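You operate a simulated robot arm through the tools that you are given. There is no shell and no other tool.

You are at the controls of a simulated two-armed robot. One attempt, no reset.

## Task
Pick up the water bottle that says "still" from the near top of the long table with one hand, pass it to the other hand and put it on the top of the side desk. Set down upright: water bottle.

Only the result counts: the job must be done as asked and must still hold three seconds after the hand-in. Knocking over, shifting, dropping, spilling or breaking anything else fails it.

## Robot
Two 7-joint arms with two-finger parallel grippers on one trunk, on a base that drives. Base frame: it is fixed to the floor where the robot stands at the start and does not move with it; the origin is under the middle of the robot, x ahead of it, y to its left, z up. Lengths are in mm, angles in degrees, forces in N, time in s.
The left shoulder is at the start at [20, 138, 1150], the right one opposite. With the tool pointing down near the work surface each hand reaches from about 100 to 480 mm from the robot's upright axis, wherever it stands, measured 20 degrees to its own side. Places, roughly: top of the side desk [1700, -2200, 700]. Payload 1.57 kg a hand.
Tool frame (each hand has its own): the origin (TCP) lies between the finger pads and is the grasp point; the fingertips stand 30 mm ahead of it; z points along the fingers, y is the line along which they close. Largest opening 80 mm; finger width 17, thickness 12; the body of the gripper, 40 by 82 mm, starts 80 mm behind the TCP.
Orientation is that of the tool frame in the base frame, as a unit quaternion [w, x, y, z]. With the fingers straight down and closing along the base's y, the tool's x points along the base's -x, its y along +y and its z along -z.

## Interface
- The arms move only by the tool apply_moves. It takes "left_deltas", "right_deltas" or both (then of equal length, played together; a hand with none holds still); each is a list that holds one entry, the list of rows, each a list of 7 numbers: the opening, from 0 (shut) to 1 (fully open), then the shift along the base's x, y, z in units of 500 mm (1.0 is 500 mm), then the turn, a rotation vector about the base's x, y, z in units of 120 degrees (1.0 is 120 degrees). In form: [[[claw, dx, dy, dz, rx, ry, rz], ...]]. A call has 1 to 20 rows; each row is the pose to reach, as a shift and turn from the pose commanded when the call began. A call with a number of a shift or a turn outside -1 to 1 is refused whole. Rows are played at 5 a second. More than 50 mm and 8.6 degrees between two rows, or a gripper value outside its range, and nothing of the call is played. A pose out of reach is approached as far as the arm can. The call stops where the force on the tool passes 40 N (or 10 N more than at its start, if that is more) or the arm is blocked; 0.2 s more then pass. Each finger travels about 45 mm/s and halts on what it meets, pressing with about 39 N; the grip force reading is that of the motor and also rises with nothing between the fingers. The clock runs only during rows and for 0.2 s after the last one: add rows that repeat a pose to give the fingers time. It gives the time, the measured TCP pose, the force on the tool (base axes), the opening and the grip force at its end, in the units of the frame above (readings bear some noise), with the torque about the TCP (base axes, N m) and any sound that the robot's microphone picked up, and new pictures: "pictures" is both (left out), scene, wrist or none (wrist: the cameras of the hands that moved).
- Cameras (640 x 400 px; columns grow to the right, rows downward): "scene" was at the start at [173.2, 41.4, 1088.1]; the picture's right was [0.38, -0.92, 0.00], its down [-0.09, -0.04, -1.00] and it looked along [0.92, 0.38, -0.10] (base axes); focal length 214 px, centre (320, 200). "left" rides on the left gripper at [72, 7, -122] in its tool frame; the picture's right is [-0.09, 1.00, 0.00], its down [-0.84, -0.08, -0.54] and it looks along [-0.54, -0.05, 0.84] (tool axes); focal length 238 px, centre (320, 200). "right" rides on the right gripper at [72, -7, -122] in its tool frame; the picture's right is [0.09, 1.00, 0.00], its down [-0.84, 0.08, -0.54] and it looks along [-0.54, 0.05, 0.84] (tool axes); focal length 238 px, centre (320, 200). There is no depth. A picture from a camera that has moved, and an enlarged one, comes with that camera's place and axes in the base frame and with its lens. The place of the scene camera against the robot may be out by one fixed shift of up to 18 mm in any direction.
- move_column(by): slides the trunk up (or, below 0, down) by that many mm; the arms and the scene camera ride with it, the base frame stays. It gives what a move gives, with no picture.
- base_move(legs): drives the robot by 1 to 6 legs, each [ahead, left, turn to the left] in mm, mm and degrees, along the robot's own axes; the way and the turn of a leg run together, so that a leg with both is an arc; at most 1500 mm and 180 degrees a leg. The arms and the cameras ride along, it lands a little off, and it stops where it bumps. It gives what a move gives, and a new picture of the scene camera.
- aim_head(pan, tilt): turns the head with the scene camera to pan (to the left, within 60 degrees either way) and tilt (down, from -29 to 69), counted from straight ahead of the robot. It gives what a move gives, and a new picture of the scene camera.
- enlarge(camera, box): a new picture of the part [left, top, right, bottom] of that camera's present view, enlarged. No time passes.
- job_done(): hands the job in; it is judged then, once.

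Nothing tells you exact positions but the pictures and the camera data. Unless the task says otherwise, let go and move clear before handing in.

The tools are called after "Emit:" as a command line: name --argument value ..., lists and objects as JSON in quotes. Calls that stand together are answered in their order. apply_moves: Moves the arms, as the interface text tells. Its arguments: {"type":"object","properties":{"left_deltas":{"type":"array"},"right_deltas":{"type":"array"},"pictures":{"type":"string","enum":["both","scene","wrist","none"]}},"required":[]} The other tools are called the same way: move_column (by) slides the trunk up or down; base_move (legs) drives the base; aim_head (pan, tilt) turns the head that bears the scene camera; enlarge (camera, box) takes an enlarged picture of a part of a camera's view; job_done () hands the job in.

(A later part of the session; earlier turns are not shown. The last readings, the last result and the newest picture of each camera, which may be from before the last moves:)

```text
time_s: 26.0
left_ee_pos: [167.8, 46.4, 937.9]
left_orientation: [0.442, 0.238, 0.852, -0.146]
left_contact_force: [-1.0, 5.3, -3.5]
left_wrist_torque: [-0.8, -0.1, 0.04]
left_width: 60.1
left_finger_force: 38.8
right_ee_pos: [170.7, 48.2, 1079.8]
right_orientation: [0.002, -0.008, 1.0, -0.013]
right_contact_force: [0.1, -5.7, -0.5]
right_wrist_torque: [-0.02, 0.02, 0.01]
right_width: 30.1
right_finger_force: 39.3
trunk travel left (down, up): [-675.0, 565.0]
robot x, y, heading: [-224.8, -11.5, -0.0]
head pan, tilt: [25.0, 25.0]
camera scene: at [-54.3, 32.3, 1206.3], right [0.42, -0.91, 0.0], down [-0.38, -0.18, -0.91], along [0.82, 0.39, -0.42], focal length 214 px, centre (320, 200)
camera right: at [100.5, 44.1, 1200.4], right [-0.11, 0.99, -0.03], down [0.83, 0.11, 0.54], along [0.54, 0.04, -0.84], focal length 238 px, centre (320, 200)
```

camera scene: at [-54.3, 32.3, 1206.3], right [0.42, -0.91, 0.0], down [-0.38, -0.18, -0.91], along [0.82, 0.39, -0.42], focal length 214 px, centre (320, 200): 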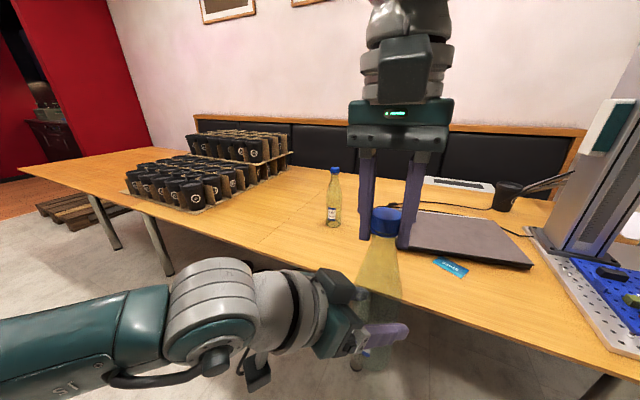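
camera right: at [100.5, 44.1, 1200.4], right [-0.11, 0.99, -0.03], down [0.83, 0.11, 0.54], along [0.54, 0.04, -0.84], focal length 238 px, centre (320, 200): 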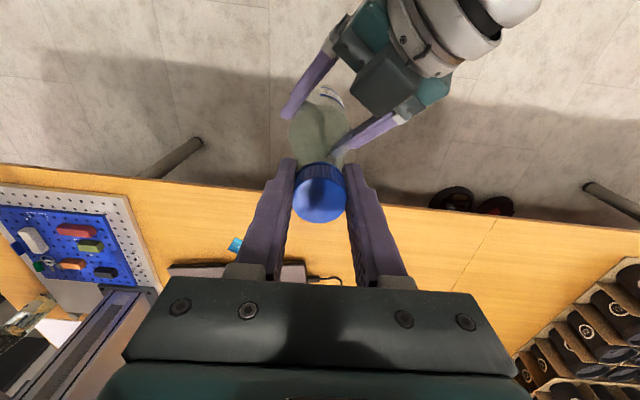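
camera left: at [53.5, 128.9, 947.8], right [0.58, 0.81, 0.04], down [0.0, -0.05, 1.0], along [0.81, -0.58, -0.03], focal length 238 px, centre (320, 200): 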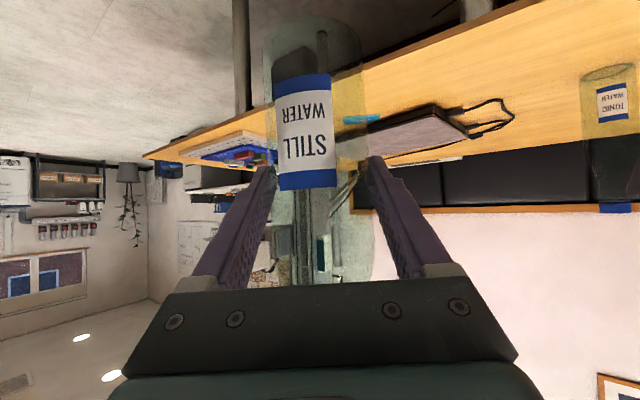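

The right hand holds the cap at 30.1 mm with 39 N. Now I open the left hand slowly, keeping both arms still.

Emit:
apply_moves --left_deltas '[[[0.74, 0, 0, 0, 0, 0, 0], [0.77, 0, 0, 0, 0, 0, 0], [0.8, 0, 0, 0, 0, 0, 0], [0.85, 0, 0, 0, 0, 0, 0], [0.9, 0, 0, 0, 0, 0, 0], [1, 0, 0, 0, 0, 0, 0], [1, 0, 0, 0, 0, 0, 0]]]' --pictures "both"

```text
time_s: 27.6
left_ee_pos: [169.4, 46.8, 937.9]
left_orientation: [0.443, 0.241, 0.851, -0.149]
left_contact_force: [0.6, -0.1, -0.1]
left_wrist_torque: [0.01, -0.02, 0.01]
left_width: 80.0
left_finger_force: 0.2
right_ee_pos: [172.0, 47.8, 1078.5]
right_orientation: [0.002, -0.009, 1.0, -0.013]
right_contact_force: [-0.1, 0.6, -4.0]
right_wrist_torque: [-0.01, 0.02, 0.03]
right_width: 30.0
right_finger_force: 38.6
trunk travel left (down, up): [-675.0, 565.0]
robot x, y, heading: [-224.7, -13.6, 0.1]
head pan, tilt: [25.0, 25.0]
camera scene: at [-54.3, 32.3, 1206.3], right [0.42, -0.91, 0.0], down [-0.38, -0.18, -0.91], along [0.82, 0.39, -0.42], focal length 214 px, centre (320, 200)
camera left: at [53.5, 129.1, 947.9], right [0.58, 0.81, 0.04], down [0.0, -0.05, 1.0], along [0.81, -0.58, -0.03], focal length 238 px, centre (320, 200)
```

scene: 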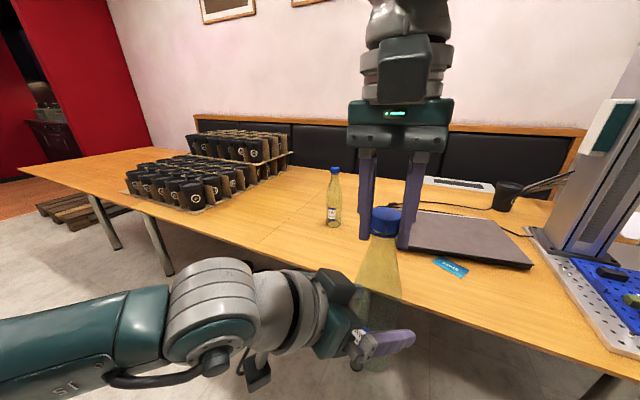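
left: 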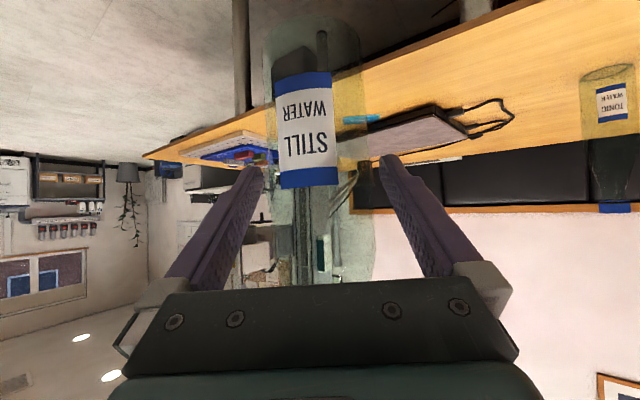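

The bottle now hangs from the right hand alone (4 N down), and the left fingers are open. I draw the left hand straight back along its own axis in small steps.

Emit:
apply_moves --left_deltas '[[[1, -0.02, 0.0135, 0, 0, 0, 0], [1, -0.04, 0.027, 0, 0, 0, 0], [1, -0.06, 0.04, 0, 0, 0, 0], [1, -0.08, 0.054, 0, 0, 0, 0], [1, -0.1, 0.067, 0, 0, 0, 0], [1, -0.1, 0.067, 0, 0, 0, 0]]]' --pictures "both"

```text
time_s: 29.0
left_ee_pos: [118.6, 81.0, 939.5]
left_orientation: [0.443, 0.24, 0.851, -0.148]
left_contact_force: [-0.1, -0.1, 0.4]
left_wrist_torque: [0.02, -0.02, 0.02]
left_width: 80.1
left_finger_force: 0.2
right_ee_pos: [171.7, 48.6, 1079.7]
right_orientation: [0.002, -0.008, 1.0, -0.013]
right_contact_force: [0.2, -0.1, -3.9]
right_wrist_torque: [0.02, -0.01, -0.01]
right_width: 30.1
right_finger_force: 39.1
trunk travel left (down, up): [-675.0, 565.0]
robot x, y, heading: [-227.2, -14.9, 0.4]
head pan, tilt: [25.0, 25.0]
camera scene: at [-54.3, 32.3, 1206.3], right [0.42, -0.91, 0.0], down [-0.38, -0.18, -0.91], along [0.82, 0.39, -0.42], focal length 214 px, centre (320, 200)
camera left: at [3.0, 162.1, 948.0], right [0.58, 0.81, 0.04], down [0.0, -0.05, 1.0], along [0.81, -0.58, -0.03], focal length 238 px, centre (320, 200)
```

scene: 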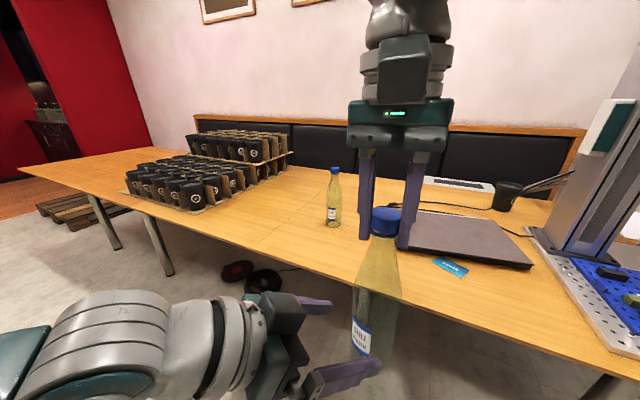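
left: 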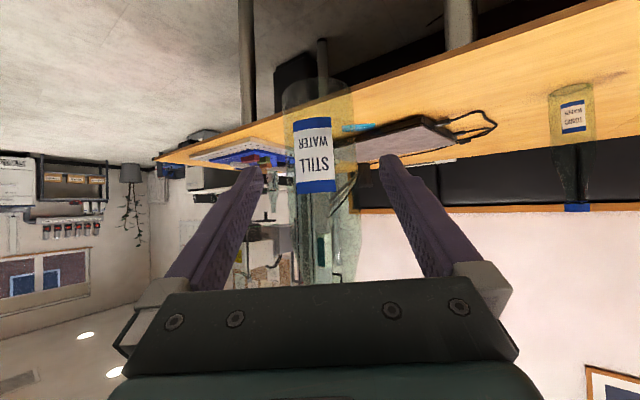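

The left fingers are nearly clear of the bottle. I draw back another 50 mm and then move the left hand out to the left side.

Emit:
apply_moves --left_deltas '[[[1, -0.02, 0.0135, 0, 0, 0, 0], [1, -0.04, 0.03, 0, 0, 0, 0], [1, -0.06, 0.05, 0, 0, 0, 0], [1, -0.07, 0.08, 0, 0, 0, 0.03], [1, -0.07, 0.12, 0, 0, 0, 0.06], [1, -0.07, 0.16, 0, 0, 0, 0.1], [1, -0.07, 0.2, 0, 0, 0, 0.14], [1, -0.07, 0.24, 0, 0, 0, 0.18], [1, -0.07, 0.28, 0, 0, 0, 0.22]]]' --pictures "both"

```text
time_s: 31.0
left_ee_pos: [83.4, 224.5, 938.2]
left_orientation: [0.464, 0.038, 0.884, -0.045]
left_contact_force: [0.8, 0.6, -0.1]
left_wrist_torque: [0.04, -0.02, 0.0]
left_width: 80.1
left_finger_force: 0.0
left hand out of reach, approached as far as the arm can: row 9
right_ee_pos: [172.0, 48.8, 1079.5]
right_orientation: [0.001, -0.009, 1.0, -0.013]
right_contact_force: [-0.4, -0.4, -3.7]
right_wrist_torque: [0.03, 0.03, -0.01]
right_width: 30.2
right_finger_force: 39.0
trunk travel left (down, up): [-675.0, 565.0]
robot x, y, heading: [-225.5, -11.4, 0.2]
head pan, tilt: [25.0, 25.0]
camera scene: at [-54.4, 32.3, 1206.3], right [0.42, -0.91, 0.0], down [-0.38, -0.18, -0.91], along [0.82, 0.39, -0.42], focal length 214 px, centre (320, 200)
camera left: at [-55.6, 246.8, 948.6], right [0.16, 0.99, 0.03], down [0.02, -0.04, 1.0], along [0.99, -0.16, -0.03], focal length 238 px, centre (320, 200)
```

scene: 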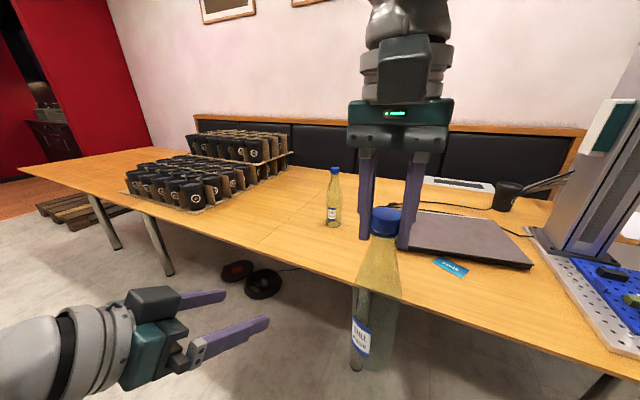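
left: 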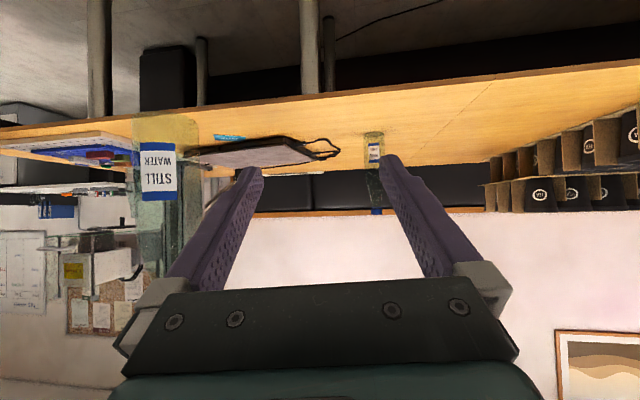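

The bottle is fully with the right hand and the left is clear. I fold the left hand back to its starting pose so it stays high over the side desk later.

Emit:
apply_moves --left_deltas '[[[1, -0.014, 0.001, 0.039, 0.0066, 0.0508, 0.0039], [1, -0.028, 0.001, 0.078, 0.0131, 0.1016, 0.0078], [1, -0.041, 0.002, 0.118, 0.0197, 0.1524, 0.0117], [1, -0.055, 0.003, 0.157, 0.0263, 0.2032, 0.0156], [1, -0.069, 0.003, 0.196, 0.0329, 0.254, 0.0195], [1, -0.083, 0.004, 0.235, 0.0394, 0.3048, 0.0234], [1, -0.097, 0.005, 0.274, 0.046, 0.3556, 0.0273], [1, -0.11, 0.006, 0.314, 0.0526, 0.4064, 0.0312], [1, -0.124, 0.006, 0.353, 0.0591, 0.4572, 0.0351], [1, -0.138, 0.007, 0.392, 0.0657, 0.508, 0.039], [1, -0.138, 0.007, 0.392, 0.0657, 0.508, 0.039]]]' --pictures "none"

Emit:
aim_head --pan -58 --tilt 20

```text
time_s: 33.4
left_ee_pos: [13.1, 227.3, 1132.7]
left_orientation: [-0.054, 0.01, 0.998, 0.022]
left_contact_force: [-0.6, -0.6, -0.2]
left_wrist_torque: [0.01, -0.01, 0.03]
left_width: 79.9
left_finger_force: 0.1
left hand out of reach, approached as far as the arm can: row 5
right_ee_pos: [171.1, 49.3, 1079.7]
right_orientation: [0.001, -0.009, 1.0, -0.013]
right_contact_force: [-0.7, 0.1, -3.5]
right_wrist_torque: [-0.01, 0.04, 0.01]
right_width: 30.0
right_finger_force: 39.0
trunk travel left (down, up): [-675.0, 565.0]
robot x, y, heading: [-227.8, -12.6, 0.3]
head pan, tilt: [25.0, 25.0]
```

```text
time_s: 35.0
left_ee_pos: [14.1, 227.5, 1133.6]
left_orientation: [-0.054, 0.007, 0.998, 0.02]
left_contact_force: [-0.4, -0.4, 0.8]
left_wrist_torque: [-0.01, -0.01, -0.01]
left_width: 79.9
left_finger_force: 0.0
right_ee_pos: [171.5, 48.4, 1080.1]
right_orientation: [0.002, -0.008, 1.0, -0.013]
right_contact_force: [-0.2, 0.3, -4.4]
right_wrist_torque: [0.01, 0.01, 0.01]
right_width: 29.9
right_finger_force: 38.8
trunk travel left (down, up): [-675.0, 565.0]
robot x, y, heading: [-228.4, -15.9, 0.0]
head pan, tilt: [-58.0, 20.0]
camera scene: at [-88.1, -85.7, 1214.4], right [-0.85, -0.53, 0.0], down [-0.18, 0.29, -0.94], along [0.5, -0.8, -0.34], focal length 214 px, centre (320, 200)
```

scene: 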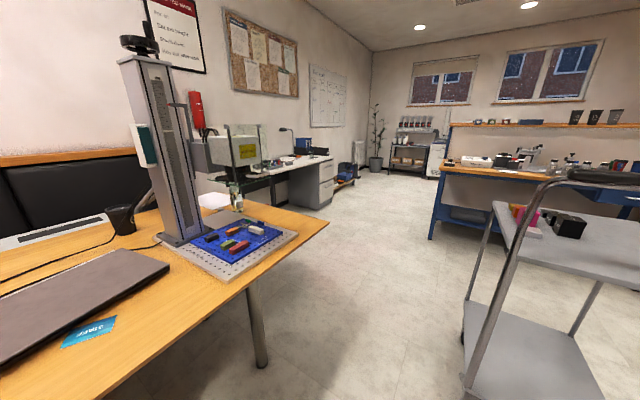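

The left arm is stowed and the view to the right shows the table end, a trolley on the right and the side desk beyond. I enlarge to map the driving corridor.

Emit:
enlarge --camera "scene" --box '[400, 150, 640, 400]'

Emit:
enlarge --camera "scene" --box '[190, 110, 370, 220]'

```text
1.60 times, centred on (520, 275) of scene
camera zoom: at [-88.1, -85.7, 1214.4], right [-0.85, -0.53, 0.0], down [-0.18, 0.29, -0.94], along [0.5, -0.8, -0.34], focal length 343 px, centre (0, 80)
```

zoom: 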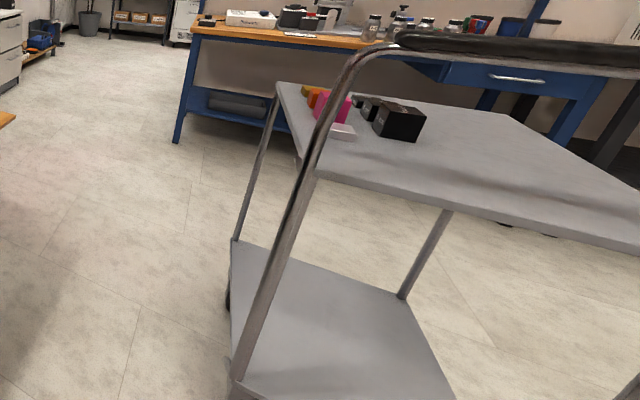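

```text
3.56 times, centred on (280, 165) of scene
camera zoom: at [-88.1, -85.7, 1214.4], right [-0.85, -0.53, 0.0], down [-0.18, 0.29, -0.94], along [0.5, -0.8, -0.34], focal length 763 px, centre (462, 324)
```

zoom: 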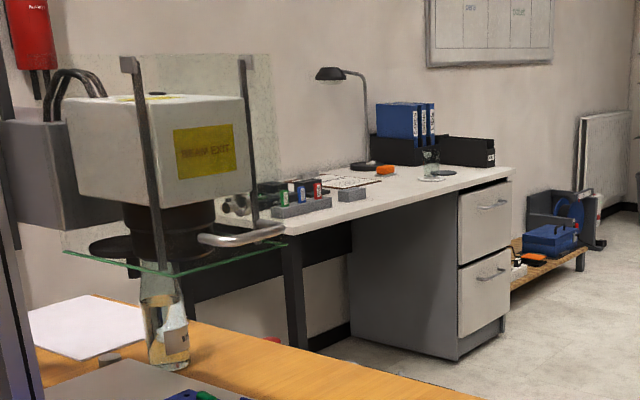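

The trolley's side is near x -300 (y -850 to -1470) and the table edge near x 391 ends at y -926, so I pass between them at about x 60, facing ahead with the bottle about 100 mm above table height. I drive the first legs and re-check.

Emit:
base_move --legs '[[288, -480, 0], [0, -500, 0]]'

```text
time_s: 39.1
left_ee_pos: [304.2, -328.9, 1133.9]
left_orientation: [-0.054, 0.007, 0.998, 0.022]
left_contact_force: [0.2, 0.0, -0.3]
left_wrist_torque: [-0.02, 0.02, 0.0]
left_width: 80.0
left_finger_force: 0.0
right_ee_pos: [461.3, -498.7, 1079.7]
right_orientation: [0.006, -0.023, 1.0, -0.003]
right_contact_force: [1.6, 3.4, -2.4]
right_wrist_torque: [-0.27, 0.12, 0.16]
right_width: 30.1
right_finger_force: 38.8
trunk travel left (down, up): [-675.0, 565.0]
robot x, y, heading: [64.4, -570.0, -0.0]
head pan, tilt: [-58.0, 20.0]
stopped in leg 2: the force on the tool passed its limit at 69 N (the readings are from after the stop); the commanded pose is now the measured one
camera scene: at [202.6, -640.5, 1214.5], right [-0.85, -0.53, 0.0], down [-0.18, 0.29, -0.94], along [0.5, -0.79, -0.34], focal length 214 px, centre (320, 200)
```

scene: 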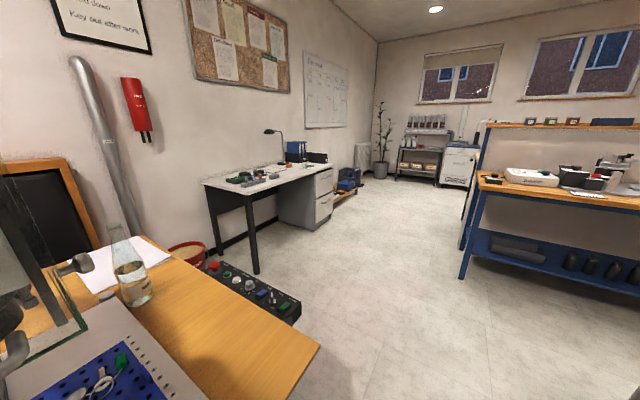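

The drive stopped with a force on the right hand, so the bottle or hand touched something near [461, -499]. I look straight ahead to see what.

Emit:
aim_head --pan 0 --tilt 25

Emit:
enlarge --camera "right" --box '[0, 0, 640, 400]'

Emit:
enlarge --camera "left" --box '[0, 0, 640, 400]'

```text
time_s: 40.3
left_ee_pos: [302.8, -326.4, 1132.7]
left_orientation: [-0.054, 0.007, 0.998, 0.022]
left_contact_force: [-0.1, 0.6, -0.6]
left_wrist_torque: [-0.01, 0.0, 0.01]
left_width: 80.1
left_finger_force: 0.1
right_ee_pos: [460.0, -497.9, 1078.8]
right_orientation: [0.004, -0.022, 1.0, -0.003]
right_contact_force: [-0.1, 6.6, -4.0]
right_wrist_torque: [-0.53, -0.01, 0.25]
right_width: 30.2
right_finger_force: 39.4
trunk travel left (down, up): [-675.0, 565.0]
robot x, y, heading: [63.3, -570.5, 0.2]
head pan, tilt: [0.0, 25.0]
camera scene: at [244.7, -561.1, 1206.3], right [0.0, -1.0, 0.0], down [-0.42, 0.0, -0.91], along [0.91, 0.0, -0.42], focal length 214 px, centre (320, 200)
```

scene: 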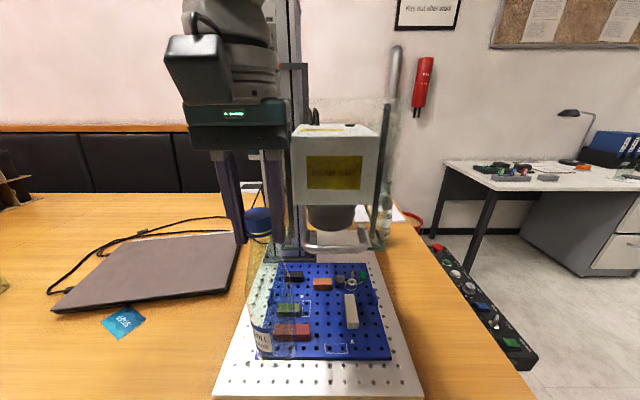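

```text
1.00 times, centred on (320, 200) of right (not enlarged: the box is as wide or as high as the picture)
camera zoom: at [388.5, -506.3, 1200.0], right [-0.14, 0.99, -0.01], down [0.83, 0.12, 0.55], along [0.55, 0.07, -0.84], focal length 238 px, centre (320, 200)
```

zoom: 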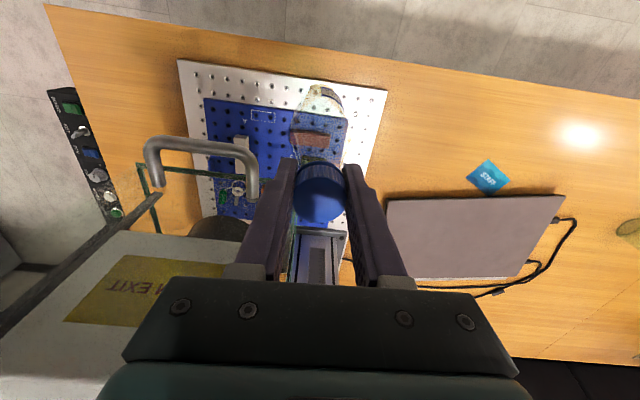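

```text
1.00 times, centred on (320, 200) of left (not enlarged: the box is as wide or as high as the picture)
camera zoom: at [245.2, -325.1, 1262.3], right [0.11, 0.99, 0.03], down [0.89, -0.11, 0.44], along [0.45, -0.02, -0.9], focal length 238 px, centre (320, 200)
```

zoom: 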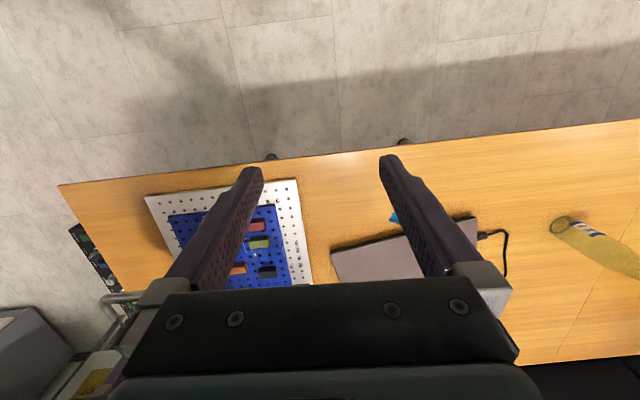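

The right hand touched the side of the measuring machine whose head and handle reach out to about x 460. I ease off to the left by 60 mm first, then back away from the table.

Emit:
base_move --legs '[[0, 60, 0], [-220, 0, 0]]'

```text
time_s: 42.6
left_ee_pos: [82.7, -269.3, 1133.2]
left_orientation: [-0.054, 0.007, 0.998, 0.021]
left_contact_force: [0.0, 0.4, 0.7]
left_wrist_torque: [-0.01, 0.04, -0.01]
left_width: 80.0
left_finger_force: 0.0
right_ee_pos: [239.9, -440.6, 1078.1]
right_orientation: [0.004, -0.021, 1.0, -0.004]
right_contact_force: [0.2, 0.3, -3.8]
right_wrist_torque: [0.01, 0.01, 0.01]
right_width: 30.0
right_finger_force: 39.5
trunk travel left (down, up): [-675.0, 565.0]
robot x, y, heading: [-157.4, -509.5, 0.4]
head pan, tilt: [0.0, 25.0]
camera scene: at [24.4, -502.9, 1206.3], right [0.01, -1.0, 0.0], down [-0.42, 0.0, -0.91], along [0.91, 0.01, -0.42], focal length 214 px, centre (320, 200)
```

scene: 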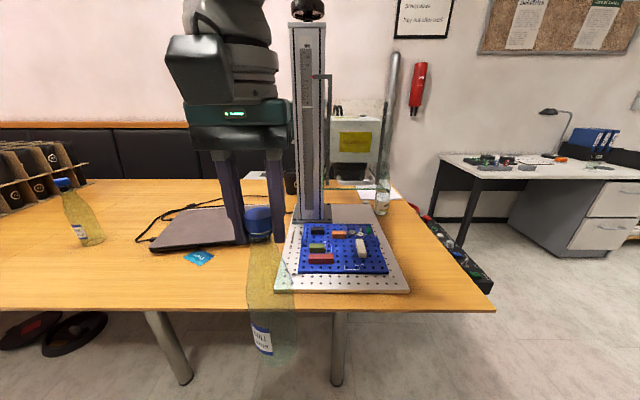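

I am clear again with the bottle still gripped (3.8 N down, 30 mm). I enlarge to check that the bottle hangs straight and the machine stands as before.

Emit:
enlarge --camera "scene" --box '[200, 0, 420, 360]'

Emit:
enlarge --camera "scene" --box '[270, 60, 430, 240]'

```text
1.11 times, centred on (310, 180) of scene
camera zoom: at [24.4, -502.9, 1206.3], right [0.01, -1.0, 0.0], down [-0.42, 0.0, -0.91], along [0.91, 0.01, -0.42], focal length 238 px, centre (331, 222)
```

zoom: 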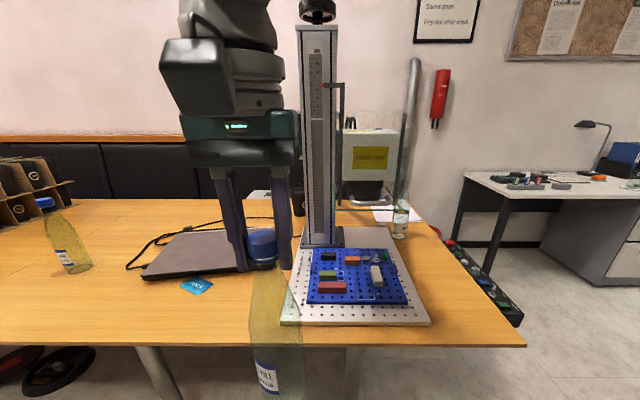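

```text
2.22 times, centred on (350, 150) of scene
camera zoom: at [24.4, -502.9, 1206.3], right [0.01, -1.0, 0.0], down [-0.42, 0.0, -0.91], along [0.91, 0.01, -0.42], focal length 477 px, centre (253, 311)
```

zoom: 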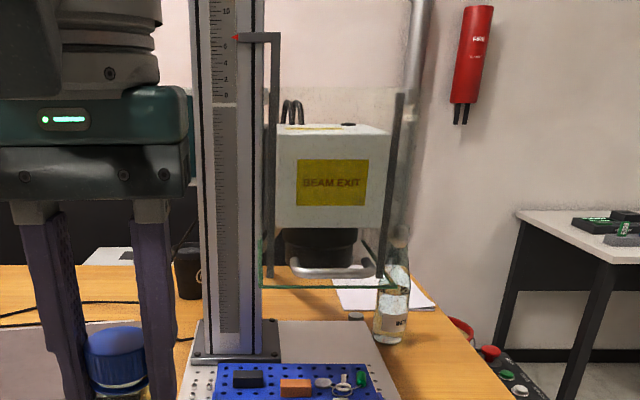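

The machine looks unchanged and the bottle still hangs straight. I draw the right hand in to about 287 mm ahead of the robot so the bottle will pass in front of the table edge, and look down at my own base.

Emit:
apply_moves --right_deltas '[[[0, -0.04, -0.02, 0, 0, 0, 0], [0, -0.08, -0.04, 0, 0, 0, 0], [0, -0.12, -0.07, 0, 0, 0, 0], [0, -0.16, -0.09, 0, 0, 0, 0], [0, -0.2, -0.11, 0, 0, 0, 0], [0, -0.22, -0.12, 0, 0, 0, 0], [0, -0.22, -0.12, 0, 0, 0, 0]]]' --pictures "wrist"

Emit:
aim_head --pan -45 --tilt 60

```text
time_s: 44.0
left_ee_pos: [83.4, -268.3, 1132.4]
left_orientation: [-0.054, 0.006, 0.998, 0.022]
left_contact_force: [0.2, -1.4, -1.1]
left_wrist_torque: [0.0, 0.0, -0.03]
left_width: 79.8
left_finger_force: 0.1
right_ee_pos: [137.5, -500.8, 1080.4]
right_orientation: [0.011, -0.01, 1.0, -0.003]
right_contact_force: [4.2, 3.2, -4.7]
right_wrist_torque: [-0.34, 0.54, -0.33]
right_width: 30.1
right_finger_force: 39.0
trunk travel left (down, up): [-675.0, 565.0]
robot x, y, heading: [-156.0, -512.1, 0.5]
head pan, tilt: [0.0, 25.0]
stopped in row 7 (right hand): the force on the tool passed its limit at 53 N (the readings are from after the stop); the commanded pose is now the measured one
camera right: at [64.2, -507.0, 1199.7], right [-0.11, 0.99, -0.01], down [0.82, 0.1, 0.56], along [0.56, 0.06, -0.83], focal length 238 px, centre (320, 200)
```

right: 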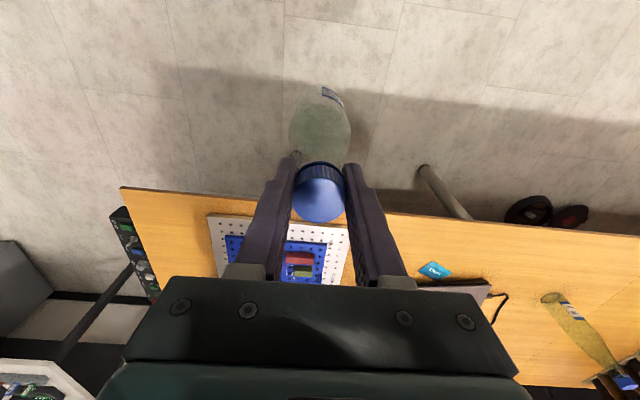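

```text
time_s: 45.1
left_ee_pos: [82.7, -269.1, 1132.7]
left_orientation: [-0.054, 0.007, 0.998, 0.022]
left_contact_force: [0.2, -0.4, -0.5]
left_wrist_torque: [0.01, -0.01, 0.01]
left_width: 79.8
left_finger_force: 0.1
right_ee_pos: [147.0, -509.1, 1075.9]
right_orientation: [0.022, -0.015, 1.0, -0.017]
right_contact_force: [74.5, -78.0, -94.2]
right_wrist_torque: [10.0, 0.53, 7.81]
right_width: 29.9
right_finger_force: 39.3
trunk travel left (down, up): [-675.0, 565.0]
robot x, y, heading: [-156.3, -513.2, 0.4]
head pan, tilt: [-45.0, 60.0]
camera scene: at [18.7, -523.1, 1192.2], right [-0.22, -0.97, 0.0], down [-0.54, 0.12, -0.83], along [0.81, -0.18, -0.56], focal length 214 px, centre (320, 200)
```

scene: 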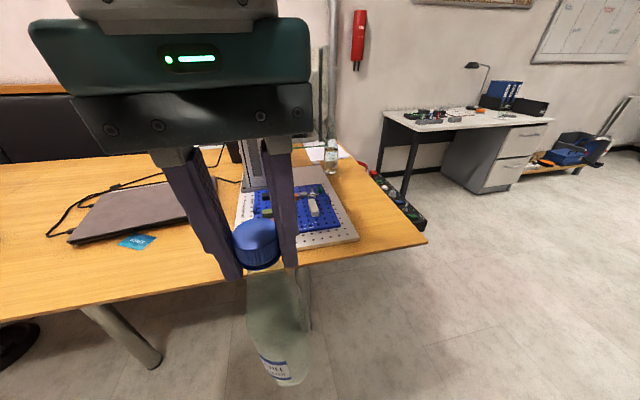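

The head is pressing against the right hand, which I drew in too close. I turn the head back at once and then move the right hand forward again.

Emit:
aim_head --pan 0 --tilt 20

Emit:
apply_moves --right_deltas '[[[0, 0.03, 0, 0, 0, 0, 0], [0, 0.06, 0, 0, 0, 0, 0], [0, 0.09, 0, 0, 0, 0, 0], [0, 0.12, 0, 0, 0, 0, 0], [0, 0.12, 0, 0, 0, 0, 0]]]' --pictures "both"

```text
time_s: 46.3
left_ee_pos: [84.0, -268.1, 1132.0]
left_orientation: [-0.054, 0.006, 0.998, 0.021]
left_contact_force: [0.8, -0.6, -0.1]
left_wrist_torque: [-0.03, -0.01, -0.02]
left_width: 79.8
left_finger_force: 0.0
right_ee_pos: [135.9, -498.8, 1080.9]
right_orientation: [0.01, -0.014, 1.0, -0.002]
right_contact_force: [0.8, 0.0, -3.4]
right_wrist_torque: [-0.01, 0.03, -0.02]
right_width: 30.2
right_finger_force: 39.2
trunk travel left (down, up): [-675.0, 565.0]
robot x, y, heading: [-154.6, -511.6, 0.4]
head pan, tilt: [0.0, 20.0]
camera scene: at [25.5, -502.9, 1214.3], right [0.0, -1.0, 0.0], down [-0.34, 0.0, -0.94], along [0.94, 0.0, -0.34], focal length 214 px, centre (320, 200)
```

scene: 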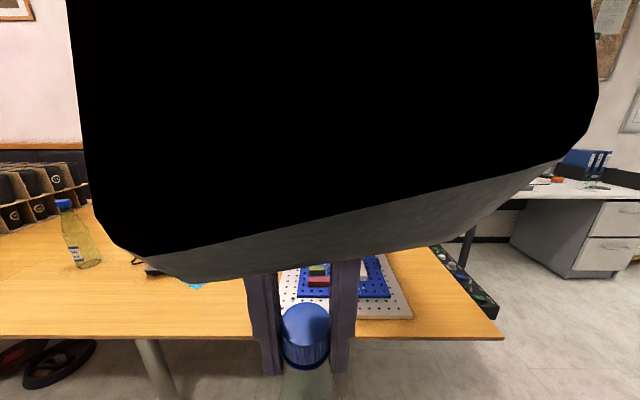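

```text
time_s: 47.5
left_ee_pos: [83.1, -268.3, 1133.3]
left_orientation: [-0.054, 0.006, 0.998, 0.021]
left_contact_force: [0.5, 0.5, 0.7]
left_wrist_torque: [0.01, 0.0, 0.02]
left_width: 79.8
left_finger_force: 0.0
right_ee_pos: [196.5, -497.7, 1081.1]
right_orientation: [0.011, -0.013, 1.0, -0.002]
right_contact_force: [-0.6, 0.6, -4.0]
right_wrist_torque: [0.0, 0.0, -0.01]
right_width: 30.3
right_finger_force: 38.9
trunk travel left (down, up): [-675.0, 565.0]
robot x, y, heading: [-155.2, -510.8, 0.1]
head pan, tilt: [0.0, 20.0]
camera scene: at [25.4, -502.8, 1214.4], right [0.01, -1.0, 0.0], down [-0.34, 0.0, -0.94], along [0.94, 0.01, -0.34], focal length 214 px, centre (320, 200)
camera right: at [124.0, -506.3, 1200.2], right [-0.12, 0.99, -0.01], down [0.82, 0.1, 0.56], along [0.56, 0.06, -0.83], focal length 238 px, centre (320, 200)
```

scene: 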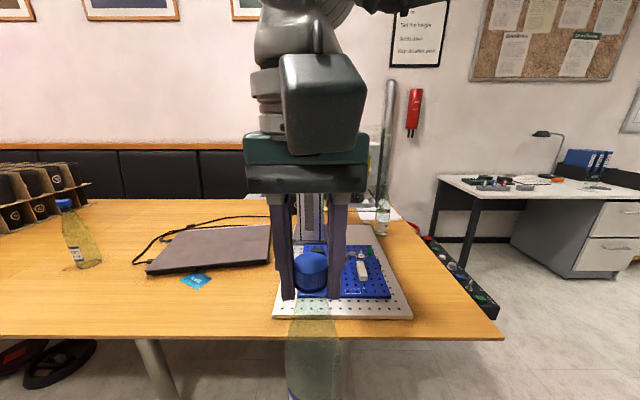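
right: 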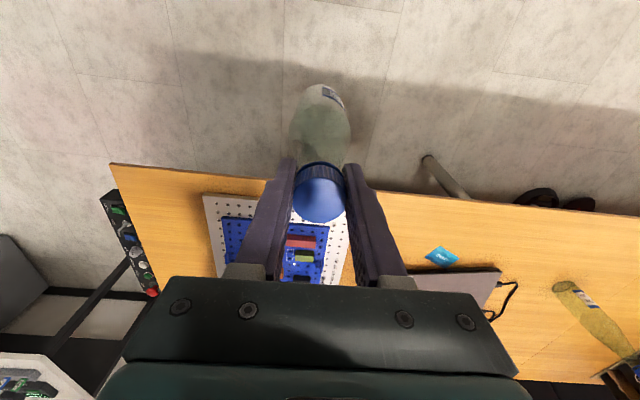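

The hand is free again, bottle still gripped at 30 mm. I move it out to the right and in a little, to about 300 mm ahead and 150 mm right of the robot axis, away from the head.

Emit:
apply_moves --right_deltas '[[[0, 0, -0.04, 0, 0, 0, 0], [0, 0, -0.08, 0, 0, 0, 0], [0, 0, -0.12, 0, 0, 0, 0], [0, 0, -0.16, 0, 0, 0, 0], [0, -0.01, -0.2, 0, 0, 0, 0], [0, -0.03, -0.24, 0, 0, 0, 0], [0, -0.05, -0.28, 0, 0, 0, 0], [0, -0.07, -0.31, 0, 0, 0, 0], [0, -0.09, -0.32, 0, 0, 0, 0], [0, -0.1, -0.32, 0, 0, 0, 0], [0, -0.1, -0.32, 0, 0, 0, 0]]]' --pictures "both"

```text
time_s: 49.9
left_ee_pos: [81.7, -268.2, 1132.6]
left_orientation: [-0.054, 0.006, 0.998, 0.021]
left_contact_force: [0.1, 0.5, -0.3]
left_wrist_torque: [-0.01, -0.01, 0.07]
left_width: 80.2
left_finger_force: 0.1
right_ee_pos: [148.2, -660.9, 1081.1]
right_orientation: [0.011, -0.011, 1.0, -0.003]
right_contact_force: [-0.4, 0.3, -4.3]
right_wrist_torque: [0.01, 0.03, 0.03]
right_width: 29.9
right_finger_force: 39.5
trunk travel left (down, up): [-675.0, 565.0]
robot x, y, heading: [-158.5, -512.9, 0.1]
head pan, tilt: [0.0, 20.0]
camera scene: at [25.5, -502.7, 1214.4], right [0.01, -1.0, 0.0], down [-0.34, 0.0, -0.94], along [0.94, 0.01, -0.34], focal length 214 px, centre (320, 200)
camera right: at [73.9, -667.1, 1200.2], right [-0.12, 0.99, -0.01], down [0.82, 0.1, 0.56], along [0.56, 0.06, -0.83], focal length 238 px, centre (320, 200)
```

scene: 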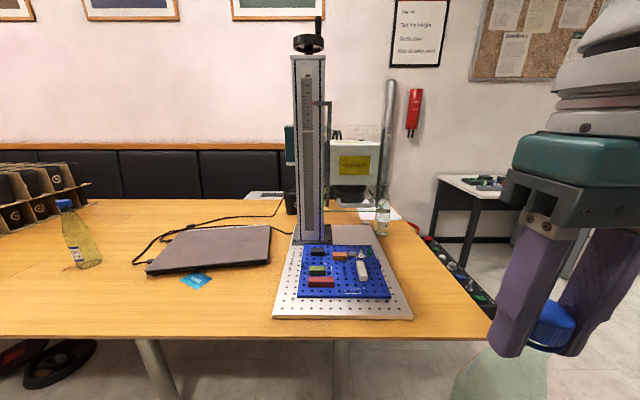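
right: 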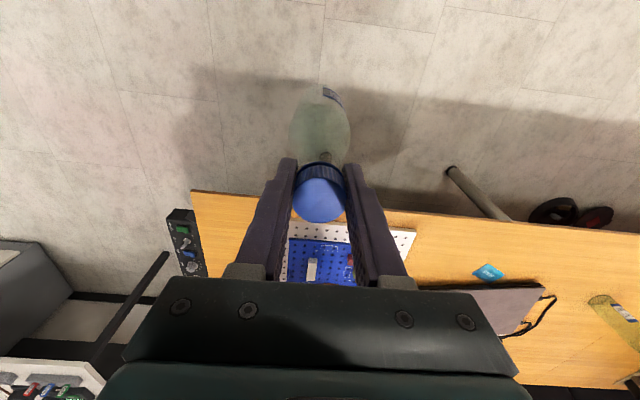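

The bottle now rides at about 305 mm ahead and 148 mm right of the robot axis. I drive to about [30, -1610], passing in front of the table edge and the machine and ahead of the trolley.

Emit:
base_move --legs '[[185, -150, 0], [0, -450, 0]]'

```text
time_s: 54.0
left_ee_pos: [270.5, -870.1, 1132.4]
left_orientation: [-0.054, 0.004, 0.998, 0.021]
left_contact_force: [-0.4, -0.5, -0.3]
left_wrist_torque: [-0.04, -0.02, -0.02]
left_width: 80.1
left_finger_force: 0.0
right_ee_pos: [338.1, -1262.1, 1080.3]
right_orientation: [0.01, -0.015, 1.0, -0.003]
right_contact_force: [0.1, 0.1, -4.0]
right_wrist_torque: [0.05, 0.02, -0.01]
right_width: 30.2
right_finger_force: 39.4
trunk travel left (down, up): [-675.0, 565.0]
robot x, y, heading: [34.2, -1111.6, 0.8]
head pan, tilt: [0.0, 20.0]
camera scene: at [214.9, -1105.3, 1214.4], right [0.01, -1.0, 0.0], down [-0.34, 0.0, -0.94], along [0.94, 0.01, -0.34], focal length 214 px, centre (320, 200)
```

scene: 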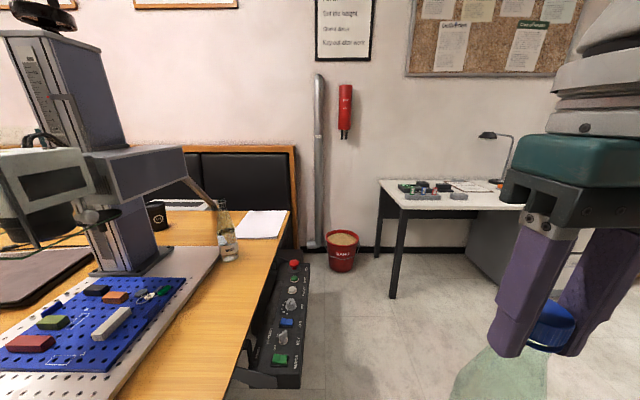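

I am past the machine with the bottle safe, at [34, -1112]; the side desk is ahead to the right. I drive on to about [534, -2000] to see the desk top close up.

Emit:
base_move --legs '[[0, -450, 0], [500, -450, 0]]'

```text
time_s: 60.0
left_ee_pos: [781.7, -1762.7, 1132.5]
left_orientation: [-0.054, 0.003, 0.998, 0.021]
left_contact_force: [0.6, 0.2, 0.4]
left_wrist_torque: [0.0, -0.03, 0.02]
left_width: 79.9
left_finger_force: 0.1
right_ee_pos: [848.3, -2154.6, 1080.4]
right_orientation: [0.011, -0.016, 1.0, -0.003]
right_contact_force: [-0.3, -0.5, -3.9]
right_wrist_torque: [0.03, 0.05, 0.0]
right_width: 30.1
right_finger_force: 39.0
trunk travel left (down, up): [-675.0, 565.0]
robot x, y, heading: [544.9, -2005.1, 1.2]
head pan, tilt: [0.0, 20.0]
camera scene: at [726.2, -1997.6, 1214.4], right [0.01, -1.0, 0.0], down [-0.34, 0.0, -0.94], along [0.94, 0.01, -0.34], focal length 214 px, centre (320, 200)
```

scene: 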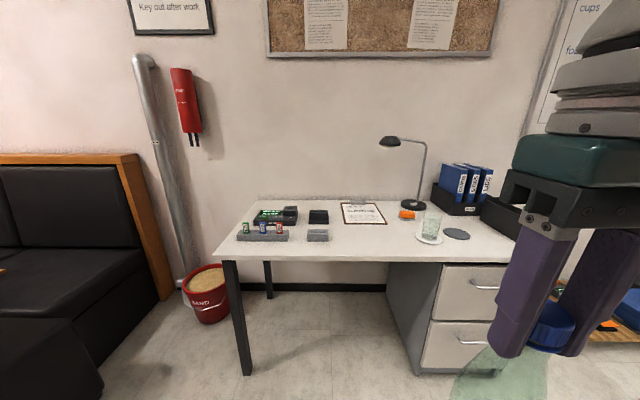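

Emit:
enlarge --camera "scene" --box '[200, 120, 540, 280]'

```text
1.88 times, centred on (370, 200) of scene
camera zoom: at [726.2, -1997.6, 1214.4], right [0.01, -1.0, 0.0], down [-0.34, 0.0, -0.94], along [0.94, 0.01, -0.34], focal length 404 px, centre (226, 200)
```

zoom: 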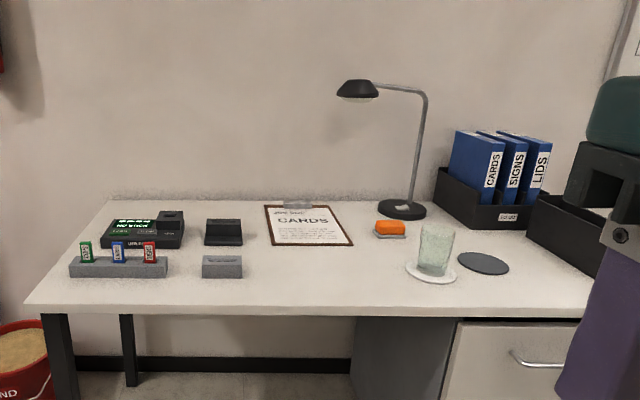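

The desk top is clear in its front middle: front edge near x 1465, a grey block at y above -2030, a glass on a coaster at y below -2440, a clipboard beyond x 1770. I will set the bottle at about [1620, -2235]; first I drive nearer.

Emit:
base_move --legs '[[500, -80, -1]]'

```text
time_s: 63.0
left_ee_pos: [1285.0, -1843.8, 1132.1]
left_orientation: [-0.053, 0.011, 0.998, 0.021]
left_contact_force: [0.9, -0.5, -0.6]
left_wrist_torque: [0.02, -0.02, 0.0]
left_width: 80.1
left_finger_force: 0.1
right_ee_pos: [1346.7, -2236.3, 1080.4]
right_orientation: [0.01, -0.008, 1.0, -0.002]
right_contact_force: [-0.3, 0.0, -3.3]
right_wrist_torque: [0.0, 0.01, 0.0]
right_width: 30.0
right_finger_force: 38.9
trunk travel left (down, up): [-675.0, 565.0]
robot x, y, heading: [1042.9, -2084.9, -0.1]
head pan, tilt: [0.0, 20.0]
camera scene: at [1226.0, -2078.1, 1214.4], right [0.0, -1.0, 0.0], down [-0.34, 0.0, -0.94], along [0.94, 0.0, -0.34], focal length 214 px, centre (320, 200)
```

scene: 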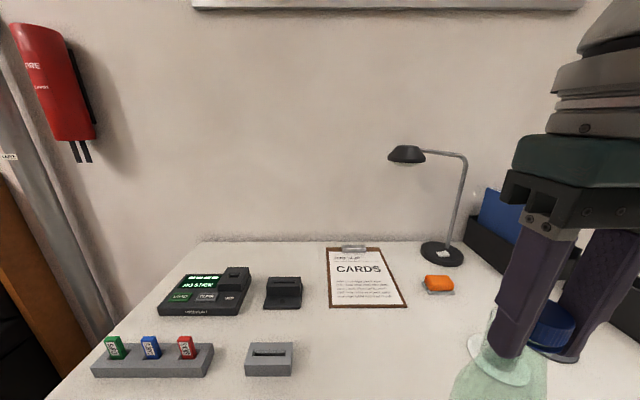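

The desk's objects are clearly seen and the hand is at [1347, -2236]. I reach the right arm forward by 125 mm, then tilt the head to see the desk edge and the bottle.

Emit:
apply_moves --right_deltas '[[[0, 0.04, 0, 0, 0, 0, 0], [0, 0.08, 0, 0, 0, 0, 0], [0, 0.12, 0, 0, 0, 0, 0], [0, 0.16, 0, 0, 0, 0, 0], [0, 0.2, 0, 0, 0, 0, 0], [0, 0.24, 0, 0, 0, 0, 0], [0, 0.25, 0, 0, 0, 0, 0], [0, 0.25, 0, 0, 0, 0, 0]]]' --pictures "none"

Emit:
aim_head --pan -10 --tilt 40

Emit:
enlarge --camera "right" --box '[0, 0, 640, 400]'

```text
time_s: 64.8
left_ee_pos: [1284.9, -1844.2, 1132.7]
left_orientation: [-0.054, 0.011, 0.998, 0.021]
left_contact_force: [-0.1, -0.3, 0.5]
left_wrist_torque: [0.04, 0.01, 0.01]
left_width: 79.9
left_finger_force: 0.0
right_ee_pos: [1471.3, -2235.7, 1079.9]
right_orientation: [0.009, -0.007, 1.0, -0.003]
right_contact_force: [-0.7, -0.5, -3.0]
right_wrist_torque: [0.0, 0.05, -0.01]
right_width: 30.0
right_finger_force: 39.1
trunk travel left (down, up): [-675.0, 565.0]
robot x, y, heading: [1044.4, -2083.2, 0.0]
head pan, tilt: [0.0, 20.0]
```

```text
time_s: 65.6
left_ee_pos: [1286.1, -1843.2, 1132.3]
left_orientation: [-0.054, 0.011, 0.998, 0.021]
left_contact_force: [0.2, 0.0, 0.5]
left_wrist_torque: [-0.06, 0.0, -0.01]
left_width: 80.3
left_finger_force: 0.0
right_ee_pos: [1472.1, -2235.9, 1080.1]
right_orientation: [0.01, -0.008, 1.0, -0.003]
right_contact_force: [0.1, -0.4, -2.9]
right_wrist_torque: [-0.04, 0.02, 0.02]
right_width: 30.6
right_finger_force: 38.8
trunk travel left (down, up): [-675.0, 565.0]
robot x, y, heading: [1047.0, -2083.5, -0.2]
head pan, tilt: [-10.0, 40.0]
camera scene: at [1216.5, -2092.8, 1183.1], right [-0.18, -0.98, 0.0], down [-0.63, 0.11, -0.77], along [0.75, -0.13, -0.64], focal length 214 px, centre (320, 200)
```

scene: 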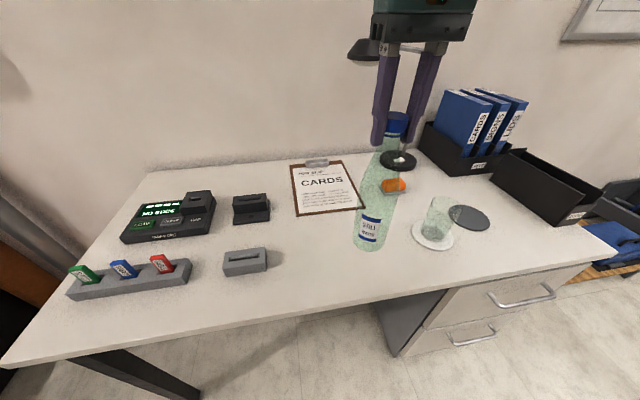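

```text
1.00 times, centred on (320, 200) of right (not enlarged: the box is as wide or as high as the picture)
camera zoom: at [1398.2, -2242.9, 1199.7], right [-0.11, 0.99, -0.01], down [0.82, 0.09, 0.56], along [0.56, 0.05, -0.83], focal length 238 px, centre (320, 200)
```

zoom: 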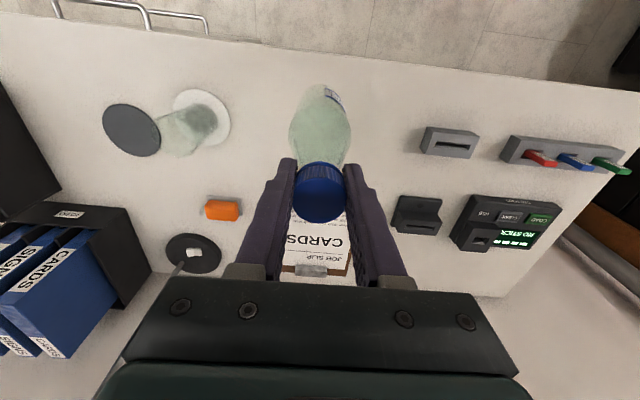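

The desk edge is at about x 1420 and the free patch spans x 1420 to 1700, y -2410 to -2030. I drive 70 mm ahead and 10 mm left to bring the bottle over [1541, -2226], then lower the trunk 110 mm.

Emit:
base_move --legs '[[70, 10, 0]]'

Emit:
move_column --by -100

Emit:
enlarge --camera "scene" --box '[160, 50, 560, 350]'

Emit:
enlarge --camera "right" --box '[0, 0, 640, 400]'

```text
time_s: 66.6
left_ee_pos: [1355.5, -1834.1, 1133.4]
left_orientation: [-0.054, 0.011, 0.998, 0.022]
left_contact_force: [0.0, -0.2, 0.6]
left_wrist_torque: [0.02, 0.0, 0.01]
left_width: 80.0
left_finger_force: 0.0
right_ee_pos: [1541.6, -2227.1, 1079.4]
right_orientation: [0.011, -0.008, 1.0, -0.002]
right_contact_force: [0.2, -0.7, -4.4]
right_wrist_torque: [0.02, 0.04, 0.0]
right_width: 30.2
right_finger_force: 39.5
trunk travel left (down, up): [-675.0, 565.0]
robot x, y, heading: [1116.2, -2074.2, -0.3]
head pan, tilt: [-10.0, 40.0]
camera scene: at [1286.1, -2083.1, 1183.0], right [-0.18, -0.98, 0.0], down [-0.63, 0.11, -0.77], along [0.75, -0.13, -0.64], focal length 214 px, centre (320, 200)
```

scene: 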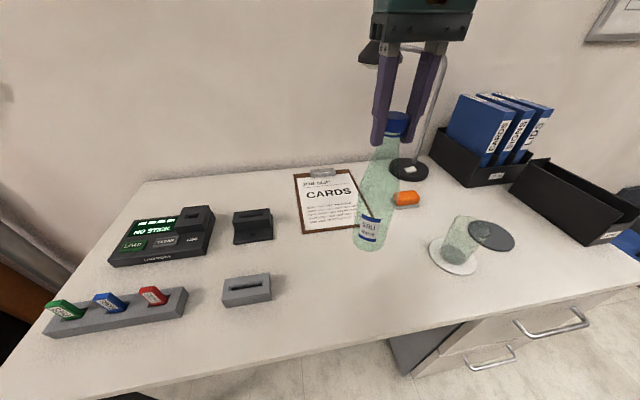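

```text
time_s: 68.0
left_ee_pos: [1354.5, -1834.8, 1032.1]
left_orientation: [-0.054, 0.011, 0.998, 0.022]
left_contact_force: [-0.8, 0.4, 0.3]
left_wrist_torque: [0.05, 0.02, 0.02]
left_width: 80.1
left_finger_force: 0.0
right_ee_pos: [1541.8, -2226.6, 980.3]
right_orientation: [0.009, -0.007, 1.0, -0.002]
right_contact_force: [0.4, -0.1, -3.2]
right_wrist_torque: [0.01, 0.0, 0.01]
right_width: 30.3
right_finger_force: 39.3
trunk travel left (down, up): [-575.0, 665.0]
robot x, y, heading: [1118.3, -2071.5, -0.3]
head pan, tilt: [-10.0, 40.0]
```

```text
1.33 times, centred on (360, 200) of scene
camera zoom: at [1286.1, -2083.1, 1083.0], right [-0.18, -0.98, 0.0], down [-0.63, 0.11, -0.77], along [0.75, -0.13, -0.64], focal length 286 px, centre (267, 200)
```

zoom: 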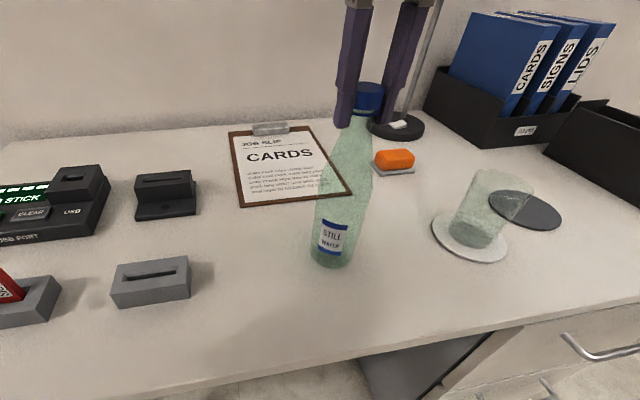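

```text
1.00 times, centred on (320, 200) of right (not enlarged: the box is as wide or as high as the picture)
camera zoom: at [1467.8, -2233.1, 1099.7], right [-0.11, 0.99, -0.01], down [0.82, 0.09, 0.56], along [0.56, 0.05, -0.83], focal length 238 px, centre (320, 200)
```

zoom: 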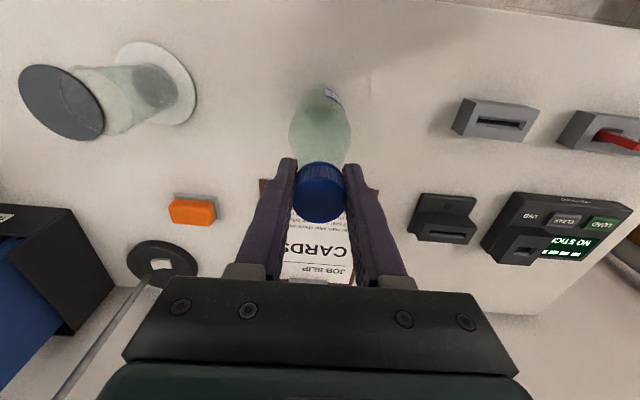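

The bottle is over free desk space with about 50 mm to go (base near z 750). I lower by 35 mm and then in small steps, watching the force.

Emit:
move_column --by -35

Emit:
enlarge --camera "scene" --box '[240, 50, 480, 350]'

```text
time_s: 68.5
left_ee_pos: [1355.9, -1836.3, 1015.0]
left_orientation: [-0.054, 0.011, 0.998, 0.021]
left_contact_force: [0.1, 0.5, 0.3]
left_wrist_torque: [-0.02, 0.0, 0.0]
left_width: 80.0
left_finger_force: 0.0
right_ee_pos: [1543.7, -2227.7, 970.1]
right_orientation: [0.016, -0.007, 1.0, 0.0]
right_contact_force: [0.2, -2.6, 9.1]
right_wrist_torque: [-0.21, 0.07, -0.05]
right_width: 30.2
right_finger_force: 39.2
trunk travel left (down, up): [-558.0, 682.0]
robot x, y, heading: [1115.0, -2075.0, 0.1]
head pan, tilt: [-10.0, 40.0]
stopped: the force on the tool passed its limit at 58 N (the readings are from after the stop); the commanded pose is now the measured one
```

```text
1.33 times, centred on (360, 200) of scene
camera zoom: at [1286.7, -2083.6, 1065.6], right [-0.18, -0.98, 0.0], down [-0.63, 0.11, -0.77], along [0.75, -0.14, -0.64], focal length 286 px, centre (267, 200)
```

zoom: 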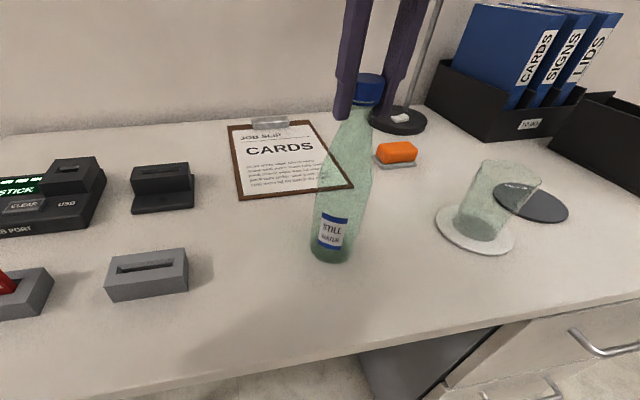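

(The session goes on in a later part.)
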